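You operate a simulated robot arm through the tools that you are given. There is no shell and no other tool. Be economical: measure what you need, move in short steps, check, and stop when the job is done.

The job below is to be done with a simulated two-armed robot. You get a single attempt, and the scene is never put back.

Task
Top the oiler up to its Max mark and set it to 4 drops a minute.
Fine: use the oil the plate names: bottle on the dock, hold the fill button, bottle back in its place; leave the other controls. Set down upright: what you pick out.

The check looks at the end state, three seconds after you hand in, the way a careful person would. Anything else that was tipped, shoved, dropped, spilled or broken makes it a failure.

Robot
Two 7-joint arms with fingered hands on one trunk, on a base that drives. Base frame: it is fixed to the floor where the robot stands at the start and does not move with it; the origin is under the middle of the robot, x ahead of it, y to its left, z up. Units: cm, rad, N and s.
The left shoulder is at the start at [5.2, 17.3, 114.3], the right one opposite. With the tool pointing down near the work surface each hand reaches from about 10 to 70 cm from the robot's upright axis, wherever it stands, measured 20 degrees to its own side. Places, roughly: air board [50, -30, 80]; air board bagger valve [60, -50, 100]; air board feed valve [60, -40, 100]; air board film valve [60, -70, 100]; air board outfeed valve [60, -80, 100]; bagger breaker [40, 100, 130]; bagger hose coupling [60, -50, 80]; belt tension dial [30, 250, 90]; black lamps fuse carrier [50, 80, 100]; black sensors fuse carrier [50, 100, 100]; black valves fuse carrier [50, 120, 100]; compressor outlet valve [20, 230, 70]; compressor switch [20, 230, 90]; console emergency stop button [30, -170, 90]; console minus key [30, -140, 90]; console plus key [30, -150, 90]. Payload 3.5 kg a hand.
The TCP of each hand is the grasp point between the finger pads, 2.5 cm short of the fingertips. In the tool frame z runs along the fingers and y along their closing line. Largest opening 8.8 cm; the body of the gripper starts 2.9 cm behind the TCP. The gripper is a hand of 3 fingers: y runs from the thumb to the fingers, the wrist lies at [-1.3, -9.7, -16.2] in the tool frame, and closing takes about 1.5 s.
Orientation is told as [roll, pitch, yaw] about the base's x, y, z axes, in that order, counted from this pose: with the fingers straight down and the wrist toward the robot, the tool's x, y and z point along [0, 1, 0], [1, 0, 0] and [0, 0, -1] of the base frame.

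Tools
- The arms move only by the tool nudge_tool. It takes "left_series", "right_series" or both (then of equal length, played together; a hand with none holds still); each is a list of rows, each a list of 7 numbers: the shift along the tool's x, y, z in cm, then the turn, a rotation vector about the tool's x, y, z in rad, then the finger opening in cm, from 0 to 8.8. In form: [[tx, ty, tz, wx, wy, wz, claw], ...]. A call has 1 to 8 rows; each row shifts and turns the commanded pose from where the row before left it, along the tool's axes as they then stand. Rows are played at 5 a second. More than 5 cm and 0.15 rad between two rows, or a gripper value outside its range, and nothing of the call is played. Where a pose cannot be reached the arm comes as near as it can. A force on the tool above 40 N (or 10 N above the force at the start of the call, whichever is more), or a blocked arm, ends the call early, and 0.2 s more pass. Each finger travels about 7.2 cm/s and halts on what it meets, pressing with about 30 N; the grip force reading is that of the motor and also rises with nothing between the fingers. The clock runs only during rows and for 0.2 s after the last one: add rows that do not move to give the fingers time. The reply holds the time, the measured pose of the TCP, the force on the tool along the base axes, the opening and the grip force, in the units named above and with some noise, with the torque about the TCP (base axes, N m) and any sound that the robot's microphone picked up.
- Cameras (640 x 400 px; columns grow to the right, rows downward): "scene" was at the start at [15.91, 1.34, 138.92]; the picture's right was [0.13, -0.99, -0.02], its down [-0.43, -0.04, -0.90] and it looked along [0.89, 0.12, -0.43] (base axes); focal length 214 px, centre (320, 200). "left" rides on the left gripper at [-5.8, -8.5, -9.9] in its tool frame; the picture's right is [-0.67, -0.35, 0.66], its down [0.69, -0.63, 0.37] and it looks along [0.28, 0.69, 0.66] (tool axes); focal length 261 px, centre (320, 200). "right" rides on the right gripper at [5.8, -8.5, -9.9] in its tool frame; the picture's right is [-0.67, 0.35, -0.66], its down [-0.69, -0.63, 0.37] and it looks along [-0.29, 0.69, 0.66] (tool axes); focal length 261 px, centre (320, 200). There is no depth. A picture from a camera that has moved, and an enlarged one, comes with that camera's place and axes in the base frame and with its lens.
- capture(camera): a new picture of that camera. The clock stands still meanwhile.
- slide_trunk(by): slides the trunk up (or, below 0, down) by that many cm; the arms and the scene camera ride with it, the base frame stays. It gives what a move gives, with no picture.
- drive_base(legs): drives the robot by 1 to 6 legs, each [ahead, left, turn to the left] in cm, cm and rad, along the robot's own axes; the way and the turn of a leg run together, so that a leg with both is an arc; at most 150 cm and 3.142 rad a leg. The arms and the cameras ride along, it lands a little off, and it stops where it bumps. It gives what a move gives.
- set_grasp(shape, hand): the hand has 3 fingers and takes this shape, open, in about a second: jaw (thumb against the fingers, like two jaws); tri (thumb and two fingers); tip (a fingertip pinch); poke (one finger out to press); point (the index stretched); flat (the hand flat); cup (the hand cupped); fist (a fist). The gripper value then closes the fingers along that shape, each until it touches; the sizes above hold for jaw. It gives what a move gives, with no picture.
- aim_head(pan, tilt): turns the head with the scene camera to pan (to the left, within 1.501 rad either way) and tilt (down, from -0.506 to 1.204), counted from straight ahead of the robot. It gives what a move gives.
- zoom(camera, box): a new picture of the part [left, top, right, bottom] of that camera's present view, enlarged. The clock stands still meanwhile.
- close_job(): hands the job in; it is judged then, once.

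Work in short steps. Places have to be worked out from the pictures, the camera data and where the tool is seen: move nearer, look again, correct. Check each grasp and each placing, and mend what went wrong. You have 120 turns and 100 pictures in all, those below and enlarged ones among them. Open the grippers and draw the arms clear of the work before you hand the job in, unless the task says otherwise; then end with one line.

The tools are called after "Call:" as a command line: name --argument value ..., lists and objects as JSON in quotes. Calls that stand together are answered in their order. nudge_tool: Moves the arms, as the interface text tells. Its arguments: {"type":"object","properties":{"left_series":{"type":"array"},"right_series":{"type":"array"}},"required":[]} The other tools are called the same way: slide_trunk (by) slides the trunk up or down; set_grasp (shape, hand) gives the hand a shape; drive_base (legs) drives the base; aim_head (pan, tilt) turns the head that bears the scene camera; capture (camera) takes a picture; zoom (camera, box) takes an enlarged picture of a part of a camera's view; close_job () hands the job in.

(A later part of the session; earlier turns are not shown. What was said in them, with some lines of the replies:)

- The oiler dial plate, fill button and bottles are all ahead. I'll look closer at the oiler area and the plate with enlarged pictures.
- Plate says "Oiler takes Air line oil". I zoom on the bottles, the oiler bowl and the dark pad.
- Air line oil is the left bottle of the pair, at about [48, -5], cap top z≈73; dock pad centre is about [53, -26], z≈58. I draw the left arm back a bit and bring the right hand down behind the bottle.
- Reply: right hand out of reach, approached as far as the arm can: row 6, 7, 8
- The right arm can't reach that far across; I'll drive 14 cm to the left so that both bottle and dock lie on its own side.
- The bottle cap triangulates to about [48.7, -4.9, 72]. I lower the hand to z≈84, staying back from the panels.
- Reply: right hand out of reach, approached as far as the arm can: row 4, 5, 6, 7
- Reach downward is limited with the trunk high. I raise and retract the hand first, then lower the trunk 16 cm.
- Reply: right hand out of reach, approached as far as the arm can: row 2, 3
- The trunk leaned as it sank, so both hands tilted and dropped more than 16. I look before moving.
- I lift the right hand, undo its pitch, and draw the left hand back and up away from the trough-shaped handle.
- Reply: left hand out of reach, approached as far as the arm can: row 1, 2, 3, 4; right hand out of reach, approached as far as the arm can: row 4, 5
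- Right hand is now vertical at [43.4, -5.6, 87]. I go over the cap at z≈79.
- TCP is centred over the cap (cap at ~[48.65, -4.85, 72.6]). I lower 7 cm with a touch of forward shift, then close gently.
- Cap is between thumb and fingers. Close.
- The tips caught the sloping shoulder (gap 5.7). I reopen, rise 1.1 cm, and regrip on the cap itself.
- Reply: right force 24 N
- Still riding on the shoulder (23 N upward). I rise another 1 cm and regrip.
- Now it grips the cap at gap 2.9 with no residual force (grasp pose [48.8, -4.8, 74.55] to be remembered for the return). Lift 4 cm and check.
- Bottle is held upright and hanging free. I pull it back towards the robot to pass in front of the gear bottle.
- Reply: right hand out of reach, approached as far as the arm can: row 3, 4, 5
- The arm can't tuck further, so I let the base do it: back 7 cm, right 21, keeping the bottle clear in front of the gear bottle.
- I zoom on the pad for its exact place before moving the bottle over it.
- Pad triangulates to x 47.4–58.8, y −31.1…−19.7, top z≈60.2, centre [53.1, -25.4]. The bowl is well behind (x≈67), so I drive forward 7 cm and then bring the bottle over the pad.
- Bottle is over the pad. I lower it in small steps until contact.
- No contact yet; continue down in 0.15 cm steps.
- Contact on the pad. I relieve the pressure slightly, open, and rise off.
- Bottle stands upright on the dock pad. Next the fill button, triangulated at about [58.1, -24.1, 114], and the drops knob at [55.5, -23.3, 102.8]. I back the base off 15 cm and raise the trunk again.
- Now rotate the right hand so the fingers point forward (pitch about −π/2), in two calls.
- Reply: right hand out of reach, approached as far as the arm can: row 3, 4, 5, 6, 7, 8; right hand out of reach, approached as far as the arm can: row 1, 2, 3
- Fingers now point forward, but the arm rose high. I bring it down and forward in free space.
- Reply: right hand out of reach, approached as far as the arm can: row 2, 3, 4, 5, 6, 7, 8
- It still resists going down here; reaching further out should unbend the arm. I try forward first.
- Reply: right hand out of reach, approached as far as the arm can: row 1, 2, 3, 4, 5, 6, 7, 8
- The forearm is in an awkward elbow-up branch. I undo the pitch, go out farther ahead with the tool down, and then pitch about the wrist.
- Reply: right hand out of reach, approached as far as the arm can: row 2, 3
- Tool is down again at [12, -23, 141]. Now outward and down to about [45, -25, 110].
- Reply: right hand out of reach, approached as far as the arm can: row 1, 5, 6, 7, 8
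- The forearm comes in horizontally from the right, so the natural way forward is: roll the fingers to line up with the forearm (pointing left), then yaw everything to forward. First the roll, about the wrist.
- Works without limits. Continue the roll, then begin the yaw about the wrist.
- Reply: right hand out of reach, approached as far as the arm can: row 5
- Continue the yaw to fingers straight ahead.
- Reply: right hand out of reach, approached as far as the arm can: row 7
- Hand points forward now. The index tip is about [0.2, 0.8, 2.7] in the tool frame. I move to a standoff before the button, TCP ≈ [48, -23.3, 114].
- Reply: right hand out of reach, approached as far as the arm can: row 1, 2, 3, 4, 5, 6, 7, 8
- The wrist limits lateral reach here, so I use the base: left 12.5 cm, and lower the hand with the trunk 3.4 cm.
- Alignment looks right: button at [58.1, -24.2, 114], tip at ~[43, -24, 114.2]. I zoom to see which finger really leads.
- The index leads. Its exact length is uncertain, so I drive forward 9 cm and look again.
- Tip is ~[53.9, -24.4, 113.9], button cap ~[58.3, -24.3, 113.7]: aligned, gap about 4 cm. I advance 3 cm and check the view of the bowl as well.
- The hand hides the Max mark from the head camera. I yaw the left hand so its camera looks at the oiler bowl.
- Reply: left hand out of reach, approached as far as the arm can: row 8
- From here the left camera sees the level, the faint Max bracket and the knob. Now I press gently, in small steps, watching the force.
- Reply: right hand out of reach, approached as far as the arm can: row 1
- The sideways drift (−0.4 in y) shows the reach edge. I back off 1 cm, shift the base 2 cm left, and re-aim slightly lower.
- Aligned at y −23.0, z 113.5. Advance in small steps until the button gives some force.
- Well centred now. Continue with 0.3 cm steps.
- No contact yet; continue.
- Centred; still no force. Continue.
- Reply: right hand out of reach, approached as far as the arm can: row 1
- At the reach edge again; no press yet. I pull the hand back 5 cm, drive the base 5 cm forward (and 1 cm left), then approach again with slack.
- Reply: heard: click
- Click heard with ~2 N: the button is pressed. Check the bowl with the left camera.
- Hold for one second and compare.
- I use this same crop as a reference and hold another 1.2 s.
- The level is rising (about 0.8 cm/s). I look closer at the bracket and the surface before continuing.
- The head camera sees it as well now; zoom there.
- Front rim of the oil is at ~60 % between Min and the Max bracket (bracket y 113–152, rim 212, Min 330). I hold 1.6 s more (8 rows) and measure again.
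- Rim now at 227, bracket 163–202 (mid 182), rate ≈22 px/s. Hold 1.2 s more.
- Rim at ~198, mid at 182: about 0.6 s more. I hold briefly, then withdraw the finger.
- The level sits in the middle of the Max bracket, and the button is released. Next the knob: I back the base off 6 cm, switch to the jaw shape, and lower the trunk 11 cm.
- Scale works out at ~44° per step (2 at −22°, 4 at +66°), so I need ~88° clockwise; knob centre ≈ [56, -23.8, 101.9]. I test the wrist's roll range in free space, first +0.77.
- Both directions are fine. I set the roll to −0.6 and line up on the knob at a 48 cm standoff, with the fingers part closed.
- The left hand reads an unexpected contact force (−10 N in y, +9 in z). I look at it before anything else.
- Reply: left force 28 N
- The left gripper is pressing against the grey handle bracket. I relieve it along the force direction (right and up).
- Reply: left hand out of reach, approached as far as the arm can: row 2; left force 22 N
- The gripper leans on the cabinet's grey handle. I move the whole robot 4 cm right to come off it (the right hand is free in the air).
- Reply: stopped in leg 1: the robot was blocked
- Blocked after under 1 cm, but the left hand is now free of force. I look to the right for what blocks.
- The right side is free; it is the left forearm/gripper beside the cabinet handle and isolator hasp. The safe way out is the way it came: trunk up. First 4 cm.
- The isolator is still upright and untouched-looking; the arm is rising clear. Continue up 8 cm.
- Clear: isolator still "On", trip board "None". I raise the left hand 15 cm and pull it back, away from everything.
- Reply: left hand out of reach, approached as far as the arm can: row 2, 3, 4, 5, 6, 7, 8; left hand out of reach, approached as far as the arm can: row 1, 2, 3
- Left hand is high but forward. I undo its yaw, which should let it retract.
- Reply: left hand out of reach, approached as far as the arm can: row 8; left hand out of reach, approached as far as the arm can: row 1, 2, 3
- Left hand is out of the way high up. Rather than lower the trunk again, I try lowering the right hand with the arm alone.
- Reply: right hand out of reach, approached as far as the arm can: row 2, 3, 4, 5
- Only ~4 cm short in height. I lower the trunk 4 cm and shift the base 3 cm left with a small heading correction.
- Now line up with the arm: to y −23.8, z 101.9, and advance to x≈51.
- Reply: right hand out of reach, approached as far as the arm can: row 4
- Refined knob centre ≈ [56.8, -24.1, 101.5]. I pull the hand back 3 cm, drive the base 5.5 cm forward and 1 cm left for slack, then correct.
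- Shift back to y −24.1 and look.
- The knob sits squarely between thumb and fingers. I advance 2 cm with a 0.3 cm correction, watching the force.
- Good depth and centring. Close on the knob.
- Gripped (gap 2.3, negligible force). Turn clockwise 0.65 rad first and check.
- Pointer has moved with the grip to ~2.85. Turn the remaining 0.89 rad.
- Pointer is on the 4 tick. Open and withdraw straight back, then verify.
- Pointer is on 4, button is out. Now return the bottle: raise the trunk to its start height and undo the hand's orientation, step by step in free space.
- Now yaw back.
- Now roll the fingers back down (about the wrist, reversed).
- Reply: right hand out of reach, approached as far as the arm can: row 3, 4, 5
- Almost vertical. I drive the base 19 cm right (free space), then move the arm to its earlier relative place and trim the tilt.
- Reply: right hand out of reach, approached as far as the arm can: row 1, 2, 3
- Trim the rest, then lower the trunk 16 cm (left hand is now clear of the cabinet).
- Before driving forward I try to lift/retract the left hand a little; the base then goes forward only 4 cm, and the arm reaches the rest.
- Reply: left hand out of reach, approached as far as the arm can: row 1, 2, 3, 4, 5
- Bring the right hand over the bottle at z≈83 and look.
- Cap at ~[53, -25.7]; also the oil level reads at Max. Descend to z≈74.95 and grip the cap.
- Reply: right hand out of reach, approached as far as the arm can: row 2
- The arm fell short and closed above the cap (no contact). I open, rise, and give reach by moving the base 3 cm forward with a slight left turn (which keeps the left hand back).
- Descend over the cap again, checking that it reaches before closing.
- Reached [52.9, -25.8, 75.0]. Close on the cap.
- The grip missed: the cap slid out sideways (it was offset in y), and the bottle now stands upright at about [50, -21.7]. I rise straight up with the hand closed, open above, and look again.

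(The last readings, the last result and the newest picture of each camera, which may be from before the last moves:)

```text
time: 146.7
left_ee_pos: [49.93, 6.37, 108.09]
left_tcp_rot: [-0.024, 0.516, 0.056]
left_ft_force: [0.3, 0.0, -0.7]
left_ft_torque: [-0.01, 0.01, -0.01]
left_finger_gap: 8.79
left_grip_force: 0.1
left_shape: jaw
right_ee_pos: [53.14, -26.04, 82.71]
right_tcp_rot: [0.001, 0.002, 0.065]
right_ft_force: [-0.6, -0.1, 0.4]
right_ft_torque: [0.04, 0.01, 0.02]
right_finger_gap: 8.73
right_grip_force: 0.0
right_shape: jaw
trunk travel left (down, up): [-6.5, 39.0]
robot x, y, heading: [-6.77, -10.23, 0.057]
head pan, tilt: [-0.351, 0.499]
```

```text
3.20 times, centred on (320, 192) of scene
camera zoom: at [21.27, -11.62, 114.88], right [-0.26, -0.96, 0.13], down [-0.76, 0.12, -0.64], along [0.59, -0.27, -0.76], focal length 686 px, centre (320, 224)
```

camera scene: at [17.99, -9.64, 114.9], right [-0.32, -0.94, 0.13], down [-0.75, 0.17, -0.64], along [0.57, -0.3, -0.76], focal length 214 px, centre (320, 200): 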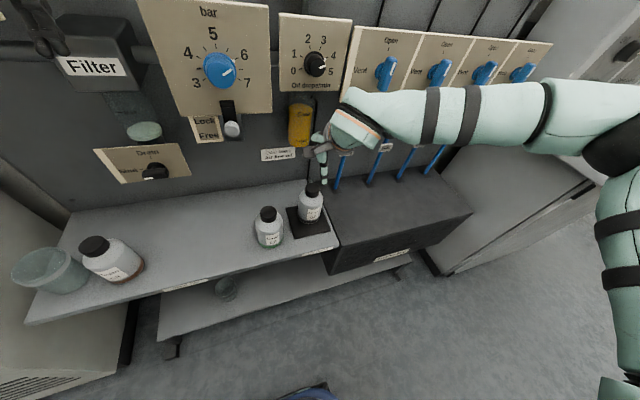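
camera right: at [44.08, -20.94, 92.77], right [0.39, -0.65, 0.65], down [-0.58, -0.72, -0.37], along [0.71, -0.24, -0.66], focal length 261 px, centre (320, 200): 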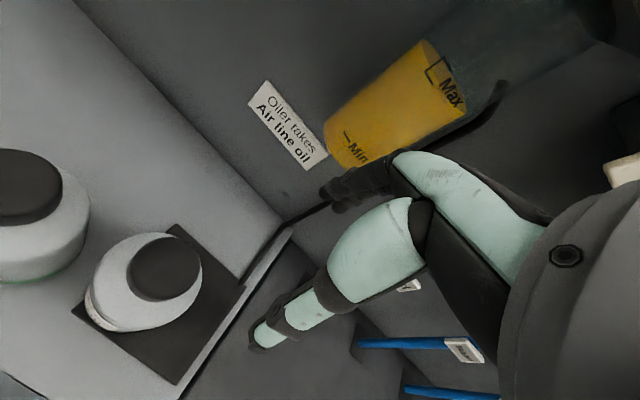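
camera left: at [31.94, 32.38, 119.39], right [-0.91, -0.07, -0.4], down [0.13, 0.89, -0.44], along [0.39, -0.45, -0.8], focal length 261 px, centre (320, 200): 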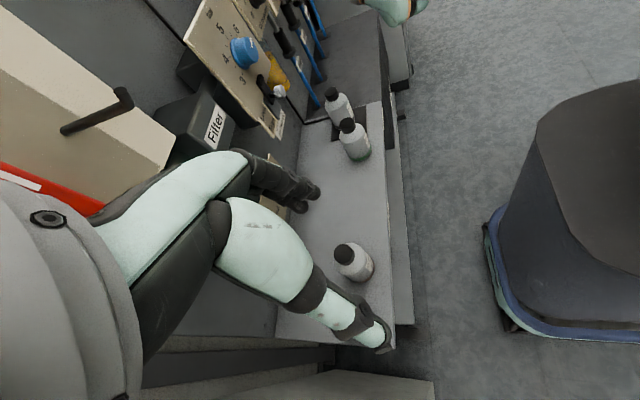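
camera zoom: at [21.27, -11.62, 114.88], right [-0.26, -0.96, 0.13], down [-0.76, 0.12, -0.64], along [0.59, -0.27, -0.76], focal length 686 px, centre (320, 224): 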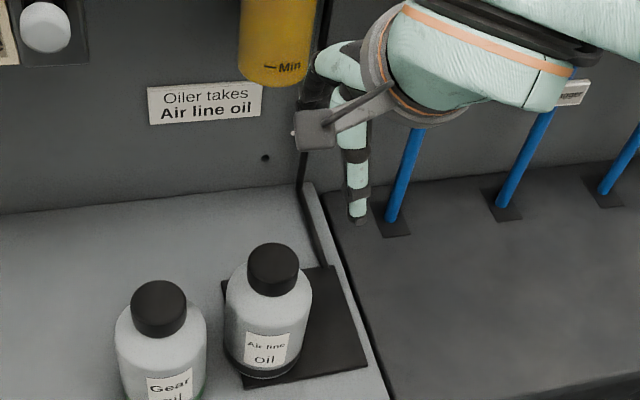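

Both views put the cap at [50.0, -21.75], upright. The closing plane of the fingers evidently lies ~0.9 cm to the −y side of the TCP (the first grip too was off-centre), so I aim TCP at [50.0, -20.9].

Call:
nudge_tool --right_series '[[2.7, -1.4, 0, 0, 0, 0, 8.8], [2.7, -1.4, 0, 0, 0, 0, 8.8], [0, 0, 2, 0, 0, 0, 8.8], [0, 0, 0, 0, 0, 0, 8.8]]'

Call:
capture --camera "right"

```text
time: 147.7
left_ee_pos: [49.98, 6.27, 108.15]
left_tcp_rot: [-0.023, 0.516, 0.056]
left_ft_force: [-0.8, -0.4, -0.1]
left_ft_torque: [-0.01, -0.01, 0.01]
left_finger_gap: 8.8
left_grip_force: 0.1
left_shape: jaw
right_ee_pos: [49.83, -21.36, 80.92]
right_tcp_rot: [0.0, 0.003, 0.063]
right_ft_force: [-0.4, 0.2, 0.4]
right_ft_torque: [0.0, 0.0, 0.0]
right_finger_gap: 8.79
right_grip_force: 0.1
right_shape: jaw
right hand out of reach, approached as far as the arm can: row 3
trunk travel left (down, up): [-6.5, 39.0]
robot x, y, heading: [-6.7, -9.97, 0.056]
head pan, tilt: [-0.351, 0.499]
```

```text
4 pictures are left
camera right: at [40.78, -16.32, 90.91], right [0.39, -0.65, 0.66], down [-0.58, -0.72, -0.37], along [0.71, -0.24, -0.66], focal length 261 px, centre (320, 200)
```

right: 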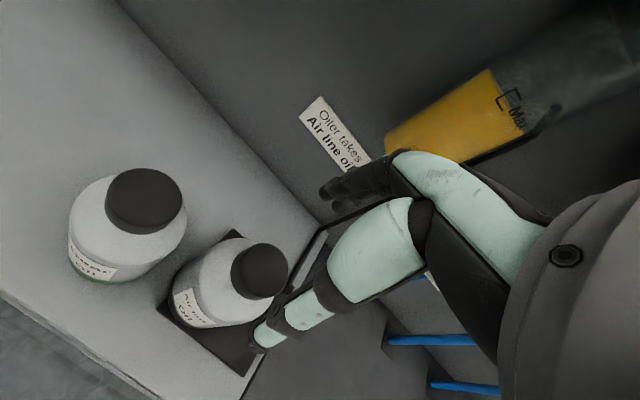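

It needs ~0.5 cm more to +y, at the reach edge; I shift the base 1.2 cm left.

Call:
drive_base --legs '[[0.3, 1.2, 0]]'

```text
time: 148.4
left_ee_pos: [50.19, 7.58, 108.03]
left_tcp_rot: [-0.022, 0.516, 0.055]
left_ft_force: [0.0, 1.0, -0.4]
left_ft_torque: [0.02, 0.02, 0.0]
left_finger_gap: 8.8
left_grip_force: 0.0
left_shape: jaw
right_ee_pos: [50.0, -20.14, 80.9]
right_tcp_rot: [0.0, 0.002, 0.064]
right_ft_force: [-0.1, -0.2, -1.0]
right_ft_torque: [0.04, -0.01, -0.04]
right_finger_gap: 8.75
right_grip_force: 0.0
right_shape: jaw
trunk travel left (down, up): [-6.5, 39.0]
robot x, y, heading: [-6.24, -8.79, 0.055]
head pan, tilt: [-0.351, 0.499]
```

Correct to y −20.85 while descending to z≈75.

Call:
nudge_tool --right_series '[[-0.65, 0.2, 1, 0, 0, 0, 8.8], [0, 0, 2, 0, 0, 0, 8.8], [0, 0, 2, 0, 0, 0, 8.8], [0, 0, 0.9, 0, 0, 0, 8.8], [0, 0, 0, 0, 0, 0, 8.8]]'

```text
time: 149.7
left_ee_pos: [50.29, 7.62, 108.07]
left_tcp_rot: [-0.022, 0.517, 0.053]
left_ft_force: [-0.3, -0.8, 0.1]
left_ft_torque: [0.03, -0.02, 0.0]
left_finger_gap: 8.77
left_grip_force: 0.1
left_shape: jaw
right_ee_pos: [49.6, -21.47, 77.19]
right_tcp_rot: [0.0, 0.001, 0.064]
right_ft_force: [0.6, 0.4, 0.2]
right_ft_torque: [0.04, 0.01, 0.0]
right_finger_gap: 8.76
right_grip_force: 0.1
right_shape: jaw
right hand out of reach, approached as far as the arm can: row 3, 4
trunk travel left (down, up): [-6.5, 39.0]
robot x, y, heading: [-6.29, -8.99, 0.054]
head pan, tilt: [-0.351, 0.499]
```

The arm needs the base farther left, but the left hand would then meet the main-air plate. First I pull the left hand back with un-pitching, while the right hand rises 4 cm.

Call:
nudge_tool --left_series '[[0, -1.2, 0.7, -0.06, 0, 0, 8.8], [0, -1.2, 0.7, -0.06, 0, 0, 8.8], [0, -1.3, 0.6, -0.06, 0, 0, 8.8], [0, -1.4, 0.5, -0.06, 0, 0, 8.8], [0, -1.5, 0.4, -0.06, 0, 0, 8.8], [0, -1.5, 0.3, -0.06, 0, 0, 8.8]]' --right_series '[[0, 0, -1, 0, 0, 0, 8.8], [0, 0, -1, 0, 0, 0, 8.8], [0, 0, -1, 0, 0, 0, 8.8], [0, 0, -1, 0, 0, 0, 8.8], [0, 0, 0, 0, 0, 0, 8.8], [0, 0, 0, 0, 0, 0, 8.8]]'

```text
time: 151.1
left_ee_pos: [41.42, 7.0, 108.01]
left_tcp_rot: [-0.019, 0.155, 0.064]
left_ft_force: [-0.1, 0.2, 0.3]
left_ft_torque: [0.0, -0.03, 0.02]
left_finger_gap: 8.77
left_grip_force: 0.1
left_shape: jaw
right_ee_pos: [49.69, -21.49, 81.37]
right_tcp_rot: [0.001, -0.001, 0.065]
right_ft_force: [0.2, 0.3, -0.3]
right_ft_torque: [-0.02, 0.0, 0.02]
right_finger_gap: 8.79
right_grip_force: 0.1
right_shape: jaw
trunk travel left (down, up): [-6.5, 39.0]
robot x, y, heading: [-6.15, -8.64, 0.06]
head pan, tilt: [-0.351, 0.499]
```

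That worked: left hand is back at x 41. Now drive left with a straightening turn, then re-centre the right hand.

Call:
drive_base --legs '[[3, 7, -0.057]]'

```text
time: 152.1
left_ee_pos: [45.09, 11.5, 107.96]
left_tcp_rot: [-0.021, 0.156, 0.004]
left_ft_force: [0.0, -0.4, -0.6]
left_ft_torque: [-0.01, 0.01, 0.02]
left_finger_gap: 8.78
left_grip_force: 0.0
left_shape: jaw
right_ee_pos: [51.72, -17.56, 81.27]
right_tcp_rot: [0.001, 0.003, 0.006]
right_ft_force: [0.4, 0.1, 0.0]
right_ft_torque: [0.01, -0.02, 0.03]
right_finger_gap: 8.77
right_grip_force: 0.0
right_shape: jaw
trunk travel left (down, up): [-6.5, 39.0]
robot x, y, heading: [-3.2, -1.92, -0.001]
head pan, tilt: [-0.351, 0.499]
```

Re-centre at z 81, then descend in two stages.

Call:
nudge_tool --right_series '[[-1.7, -0.9, 0, 0, 0, 0, 8.8], [-1.6, -0.85, 0, 0, 0, 0, 8.8], [0, 0, 1.5, 0, 0, 0, 8.8], [0, 0, 2, 0, 0, 0, 8.8], [0, 0, 0, 0, 0, 0, 8.8]]'

Call:
capture --camera "right"

```text
time: 153.3
left_ee_pos: [45.06, 11.33, 107.95]
left_tcp_rot: [-0.02, 0.156, 0.005]
left_ft_force: [0.4, -0.2, 0.1]
left_ft_torque: [0.0, 0.03, 0.02]
left_finger_gap: 8.79
left_grip_force: 0.0
left_shape: jaw
right_ee_pos: [49.95, -20.87, 77.86]
right_tcp_rot: [0.0, 0.001, 0.006]
right_ft_force: [-0.5, -0.5, 0.5]
right_ft_torque: [-0.02, 0.0, 0.0]
right_finger_gap: 8.75
right_grip_force: 0.1
right_shape: jaw
trunk travel left (down, up): [-6.5, 39.0]
robot x, y, heading: [-4.02, -1.93, -0.001]
head pan, tilt: [-0.351, 0.499]
```

```text
3 pictures are left
camera right: at [41.24, -15.27, 87.91], right [0.35, -0.67, 0.65], down [-0.63, -0.69, -0.37], along [0.7, -0.28, -0.66], focal length 261 px, centre (320, 200)
```

right: 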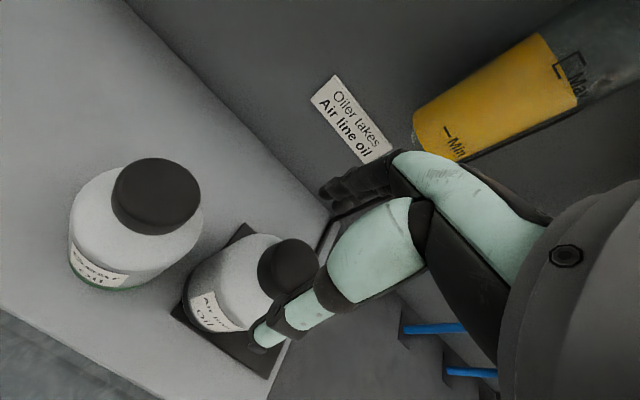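

Cap projects exactly where the finger plane will be. Descend the last 2.9 cm.

Call:
nudge_tool --right_series '[[0, 0, 1.5, 0, 0, 0, 8.8], [0, 0, 1.35, 0, 0, 0, 8.8], [0, 0, 0, 0, 0, 0, 8.8]]'

```text
time: 154.1
left_ee_pos: [45.03, 11.37, 108.02]
left_tcp_rot: [-0.019, 0.159, 0.006]
left_ft_force: [0.7, -0.6, 0.4]
left_ft_torque: [0.01, 0.0, 0.01]
left_finger_gap: 8.76
left_grip_force: 0.0
left_shape: jaw
right_ee_pos: [49.93, -20.82, 75.02]
right_tcp_rot: [-0.001, -0.001, 0.007]
right_ft_force: [-1.2, 0.3, -0.6]
right_ft_torque: [-0.01, -0.01, 0.01]
right_finger_gap: 8.76
right_grip_force: 0.0
right_shape: jaw
trunk travel left (down, up): [-6.5, 39.0]
robot x, y, heading: [-3.62, -1.79, 0.0]
head pan, tilt: [-0.351, 0.499]
```

Reached. Close gently.

Call:
nudge_tool --right_series '[[0, 0, 0, 0, 0, 0, 7], [0, 0, 0, 0, 0, 0, 6], [0, 0, 0, 0, 0, 0, 5], [0, 0, 0, 0, 0, 0, 4], [0, 0, 0, 0, 0, 0, 3], [0, 0, 0, 0, 0, 0, 2], [0, 0, 0, 0, 0, 0, 2], [0, 0, 0, 0, 0, 0, 2]]'

```text
time: 155.9
left_ee_pos: [45.18, 11.2, 108.02]
left_tcp_rot: [-0.018, 0.157, 0.006]
left_ft_force: [-0.1, 0.4, 0.5]
left_ft_torque: [0.03, 0.01, 0.01]
left_finger_gap: 8.77
left_grip_force: 0.1
left_shape: jaw
right_ee_pos: [49.89, -20.98, 74.97]
right_tcp_rot: [0.0, 0.001, 0.008]
right_ft_force: [-0.2, -0.8, 0.3]
right_ft_torque: [-0.01, -0.02, -0.02]
right_finger_gap: 2.68
right_grip_force: 30.3
right_shape: jaw
trunk travel left (down, up): [-6.5, 39.0]
robot x, y, heading: [-3.21, -1.98, 0.003]
head pan, tilt: [-0.351, 0.499]
```

Held at gap 2.7. Lift 4 cm.

Call:
nudge_tool --right_series '[[0, 0, -1, 0, 0, 0, 2], [0, 0, -1.5, 0, 0, 0, 2], [0, 0, -1.5, 0, 0, 0, 2], [0, 0, 0, 0, 0, 0, 2]]'

Call:
capture --camera "right"

```text
time: 156.9
left_ee_pos: [45.05, 11.33, 107.91]
left_tcp_rot: [-0.019, 0.156, 0.006]
left_ft_force: [-0.5, 0.9, -0.1]
left_ft_torque: [0.04, -0.03, 0.03]
left_finger_gap: 8.77
left_grip_force: 0.1
left_shape: jaw
right_ee_pos: [49.91, -20.91, 78.96]
right_tcp_rot: [0.001, 0.003, 0.008]
right_ft_force: [0.0, 0.7, -1.7]
right_ft_torque: [0.01, -0.01, 0.01]
right_finger_gap: 2.55
right_grip_force: 29.7
right_shape: jaw
trunk travel left (down, up): [-6.5, 39.0]
robot x, y, heading: [-3.63, -2.04, -0.004]
head pan, tilt: [-0.351, 0.499]
```

```text
2 pictures are left
camera right: at [41.3, -15.33, 89.02], right [0.35, -0.67, 0.65], down [-0.63, -0.69, -0.36], along [0.7, -0.28, -0.66], focal length 261 px, centre (320, 200)
```

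right: 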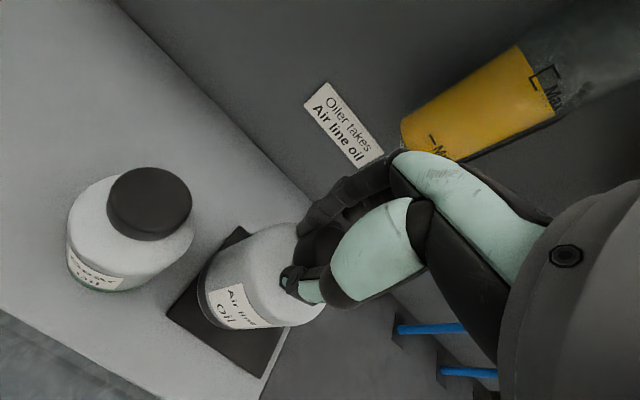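

The bottle is held and free. Before driving left I tuck the left hand inward and back, well away from the cabinet handle.

Call:
nudge_tool --left_series '[[-1.6, -1, 0, 0, 0, 0, 8.8], [-1.6, -1, 0, 0, 0, 0, 8.8], [-1.6, -1, 0, 0, 0, 0, 8.8], [-1.6, -1, 0, 0, 0, 0, 8.8], [-1.6, -1, 0, 0, 0, 0, 8.8]]' --right_series '[[0, 0, 0, 0, 0, 0, 2], [0, 0, 0, 0, 0, 0, 2], [0, 0, 0, 0, 0, 0, 2], [0, 0, 0, 0, 0, 0, 2], [0, 0, 0, 0, 0, 0, 2]]'

```text
time: 158.1
left_ee_pos: [40.21, 3.17, 109.03]
left_tcp_rot: [-0.019, 0.158, 0.004]
left_ft_force: [0.3, 0.7, 0.1]
left_ft_torque: [0.03, -0.03, -0.01]
left_finger_gap: 8.78
left_grip_force: 0.1
left_shape: jaw
right_ee_pos: [49.93, -20.98, 79.01]
right_tcp_rot: [0.002, 0.002, 0.007]
right_ft_force: [-0.2, -1.1, -1.0]
right_ft_torque: [0.04, -0.01, 0.02]
right_finger_gap: 2.56
right_grip_force: 30.4
right_shape: jaw
trunk travel left (down, up): [-6.5, 39.0]
robot x, y, heading: [-3.42, -1.76, -0.003]
head pan, tilt: [-0.351, 0.499]
```

Gap steady at 2.56. Drive back 10.5 cm, then left 17.

Call:
drive_base --legs '[[-10.5, -0.5, 0], [0, 17.4, 0]]'

```text
time: 160.3
left_ee_pos: [29.81, 20.32, 108.91]
left_tcp_rot: [-0.02, 0.156, 0.008]
left_ft_force: [0.2, -0.5, 0.3]
left_ft_torque: [-0.02, -0.03, 0.0]
left_finger_gap: 8.74
left_grip_force: 0.1
left_shape: jaw
right_ee_pos: [39.58, -3.85, 78.99]
right_tcp_rot: [0.001, 0.0, 0.007]
right_ft_force: [0.7, 0.2, -1.5]
right_ft_torque: [0.0, 0.04, 0.0]
right_finger_gap: 2.53
right_grip_force: 29.9
right_shape: jaw
trunk travel left (down, up): [-6.5, 39.0]
robot x, y, heading: [-13.92, 14.98, -0.001]
head pan, tilt: [-0.351, 0.499]
```

Now forward 9.2 cm to the bottle's own place.

Call:
drive_base --legs '[[9.2, 0, 0]]'

Call:
capture --camera "right"

```text
time: 161.4
left_ee_pos: [39.2, 20.35, 109.02]
left_tcp_rot: [-0.02, 0.157, 0.005]
left_ft_force: [-0.4, 1.1, -0.2]
left_ft_torque: [0.02, 0.01, 0.01]
left_finger_gap: 8.78
left_grip_force: 0.0
left_shape: jaw
right_ee_pos: [48.73, -3.8, 78.95]
right_tcp_rot: [0.0, 0.001, 0.007]
right_ft_force: [0.2, 0.3, -1.3]
right_ft_torque: [0.0, 0.05, -0.01]
right_finger_gap: 2.51
right_grip_force: 30.3
right_shape: jaw
trunk travel left (down, up): [-6.5, 39.0]
robot x, y, heading: [-4.56, 14.84, -0.0]
head pan, tilt: [-0.351, 0.499]
```

```text
1 pictures are left
camera right: at [40.15, 1.69, 89.01], right [0.35, -0.67, 0.65], down [-0.63, -0.69, -0.36], along [0.7, -0.28, -0.66], focal length 261 px, centre (320, 200)
```

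right: 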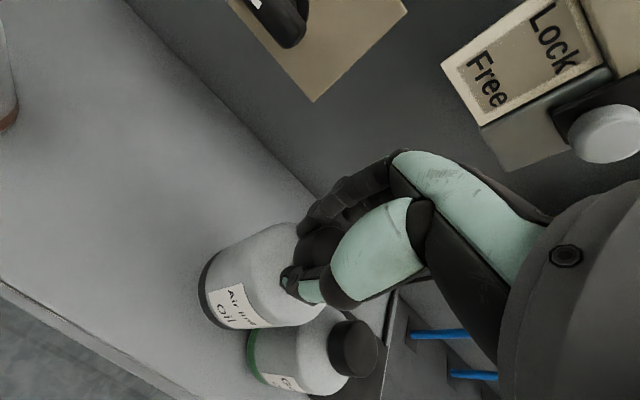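

Bottle is over its place, upright. I shift 0.3 cm and lower 3.9 cm to near the shelf.

Call:
nudge_tool --right_series '[[-0.3, 0, 1.5, 0, 0, 0, 2], [0, 0, 1.3, 0, 0, 0, 2], [0, 0, 0.7, 0, 0, 0, 2], [0, 0, 0.3, 0, 0, 0, 2], [0, 0, 0, 0, 0, 0, 2]]'

Call:
nudge_tool --right_series '[[0, 0, 0.2, 0, 0, 0, 2], [0, 0, 0.15, 0, 0, 0, 2], [0, 0, 0, 0, 0, 0, 2]]'

```text
time: 162.7
left_ee_pos: [39.08, 20.25, 109.0]
left_tcp_rot: [-0.017, 0.156, 0.003]
left_ft_force: [0.1, 0.6, 0.8]
left_ft_torque: [-0.01, -0.02, -0.03]
left_finger_gap: 8.77
left_grip_force: 0.0
left_shape: jaw
right_ee_pos: [48.72, -4.17, 75.18]
right_tcp_rot: [0.001, 0.0, 0.005]
right_ft_force: [0.6, 0.1, -1.2]
right_ft_torque: [0.04, -0.03, -0.01]
right_finger_gap: 2.52
right_grip_force: 30.2
right_shape: jaw
trunk travel left (down, up): [-6.5, 39.0]
robot x, y, heading: [-4.63, 15.15, 0.002]
head pan, tilt: [-0.351, 0.499]
```

```text
time: 163.4
left_ee_pos: [38.98, 20.31, 108.96]
left_tcp_rot: [-0.019, 0.157, 0.004]
left_ft_force: [0.1, -0.8, 0.0]
left_ft_torque: [0.03, 0.02, 0.01]
left_finger_gap: 8.78
left_grip_force: 0.0
left_shape: jaw
right_ee_pos: [48.7, -4.29, 74.93]
right_tcp_rot: [-0.001, 0.003, 0.006]
right_ft_force: [-0.1, 0.2, -0.7]
right_ft_torque: [0.04, 0.0, 0.02]
right_finger_gap: 2.52
right_grip_force: 29.9
right_shape: jaw
trunk travel left (down, up): [-6.5, 39.0]
robot x, y, heading: [-4.64, 14.89, -0.0]
head pan, tilt: [-0.351, 0.499]
```

Not touching yet; continue in small steps.

Call:
nudge_tool --right_series '[[0, 0, 0.15, 0, 0, 0, 2], [0, 0, 0.15, 0, 0, 0, 2], [0, 0, 0, 0, 0, 0, 2]]'

Call:
nudge_tool --right_series '[[0, 0, 0.15, 0, 0, 0, 2], [0, 0, 0, 0, 0, 0, 2]]'

```text
time: 164.2
left_ee_pos: [39.14, 20.32, 108.9]
left_tcp_rot: [-0.018, 0.158, 0.005]
left_ft_force: [0.9, 0.1, 0.3]
left_ft_torque: [-0.03, 0.01, -0.03]
left_finger_gap: 8.78
left_grip_force: 0.0
left_shape: jaw
right_ee_pos: [48.76, -4.26, 74.51]
right_tcp_rot: [0.001, 0.001, 0.008]
right_ft_force: [0.7, -0.1, -0.9]
right_ft_torque: [-0.02, -0.01, -0.04]
right_finger_gap: 2.52
right_grip_force: 29.9
right_shape: jaw
trunk travel left (down, up): [-6.5, 39.0]
robot x, y, heading: [-4.41, 15.24, 0.005]
head pan, tilt: [-0.351, 0.499]
```

```text
time: 164.8
left_ee_pos: [38.88, 20.32, 108.94]
left_tcp_rot: [-0.018, 0.158, 0.006]
left_ft_force: [0.6, -0.3, 0.7]
left_ft_torque: [-0.01, 0.0, -0.01]
left_finger_gap: 8.79
left_grip_force: 0.1
left_shape: jaw
right_ee_pos: [48.7, -4.06, 74.48]
right_tcp_rot: [-0.001, 0.0, 0.005]
right_ft_force: [-0.1, 1.1, 5.1]
right_ft_torque: [0.01, -0.03, 0.0]
right_finger_gap: 2.51
right_grip_force: 29.5
right_shape: jaw
trunk travel left (down, up): [-6.5, 39.0]
robot x, y, heading: [-4.5, 15.03, 0.002]
head pan, tilt: [-0.351, 0.499]
```

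Contact (5 N) at z 74.48. Open slowly, and rise straight up.

Call:
nudge_tool --right_series '[[0, 0, 0, 0, 0, 0, 2.8], [0, 0, 0, 0, 0, 0, 3.6], [0, 0, 0, 0, 0, 0, 5], [0, 0, 0, 0, 0, 0, 7], [0, 0, 0, 0, 0, 0, 8.8], [0, 0, 0, 0, 0, 0, 8.8]]'

Call:
nudge_tool --right_series '[[0, 0, -1, 0, 0, 0, 8.8], [0, 0, -2, 0, 0, 0, 8.8], [0, 0, -2, 0, 0, 0, 8.8], [0, 0, -2, 0, 0, 0, 8.8], [0, 0, -1, 0, 0, 0, 8.8]]'

Call:
drive_base --legs '[[-18, 0, 0]]'

```text
time: 166.2
left_ee_pos: [38.97, 20.25, 108.88]
left_tcp_rot: [-0.019, 0.157, 0.006]
left_ft_force: [-0.4, -0.5, -0.2]
left_ft_torque: [-0.02, -0.04, -0.01]
left_finger_gap: 8.78
left_grip_force: 0.0
left_shape: jaw
right_ee_pos: [48.8, -4.12, 74.4]
right_tcp_rot: [-0.001, 0.0, 0.006]
right_ft_force: [0.6, 0.4, 0.5]
right_ft_torque: [0.0, 0.0, 0.01]
right_finger_gap: 8.73
right_grip_force: 0.1
right_shape: jaw
trunk travel left (down, up): [-6.5, 39.0]
robot x, y, heading: [-4.29, 14.89, 0.004]
head pan, tilt: [-0.351, 0.499]
```

```text
time: 167.4
left_ee_pos: [39.05, 20.29, 108.95]
left_tcp_rot: [-0.02, 0.157, 0.005]
left_ft_force: [0.8, 0.2, 0.2]
left_ft_torque: [0.0, 0.01, -0.02]
left_finger_gap: 8.79
left_grip_force: 0.0
left_shape: jaw
right_ee_pos: [48.58, -4.2, 82.39]
right_tcp_rot: [0.0, 0.003, 0.007]
right_ft_force: [-0.2, -0.3, -0.3]
right_ft_torque: [0.01, 0.02, 0.01]
right_finger_gap: 8.74
right_grip_force: 0.1
right_shape: jaw
trunk travel left (down, up): [-6.5, 39.0]
robot x, y, heading: [-4.83, 15.28, -0.001]
head pan, tilt: [-0.351, 0.499]
```

```text
time: 169.0
left_ee_pos: [20.94, 20.36, 108.93]
left_tcp_rot: [-0.019, 0.157, 0.008]
left_ft_force: [-0.5, 0.3, 0.5]
left_ft_torque: [-0.02, -0.03, -0.02]
left_finger_gap: 8.78
left_grip_force: 0.1
left_shape: jaw
right_ee_pos: [30.65, -4.04, 82.41]
right_tcp_rot: [0.0, -0.001, 0.01]
right_ft_force: [-0.3, -0.1, 0.1]
right_ft_torque: [0.0, -0.01, 0.02]
right_finger_gap: 8.76
right_grip_force: 0.2
right_shape: jaw
trunk travel left (down, up): [-6.5, 39.0]
robot x, y, heading: [-22.67, 15.17, 0.004]
head pan, tilt: [-0.351, 0.499]
```

The arms are clear and open. I use the last picture for an overall check.

Call:
capture --camera "scene"

```text
0 pictures are left
camera scene: at [4.89, 12.14, 114.88], right [-0.31, -0.94, 0.13], down [-0.75, 0.16, -0.64], along [0.58, -0.3, -0.76], focal length 214 px, centre (320, 200)
```

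scene: 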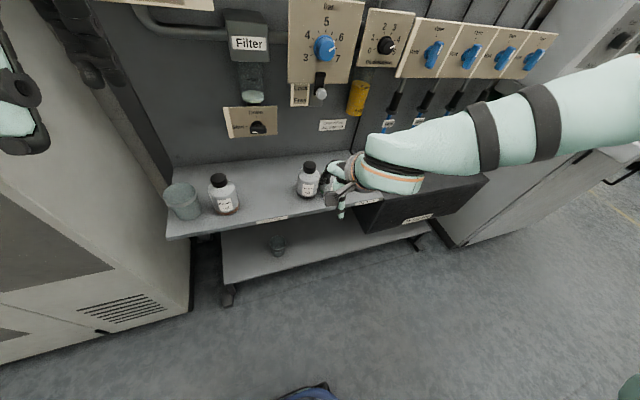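

The picture shows the air line oil bottle upright in its place and the drops knob near 4. The gear oil bottle is hidden behind my hand, but I last saw it standing and nothing has touched it since. I hand the job in.

Call:
close_job

```text
The job is handed in.
```

I topped the oiler up to its Max mark with air line oil, set it to 4 drops a minute, and put the bottle back upright in its place; on the way the left gripper briefly pressed on the grey cabinet handle (about 21 N) and the bottle once slid about 5 cm on the dock without tipping, and I saw no damage from either.
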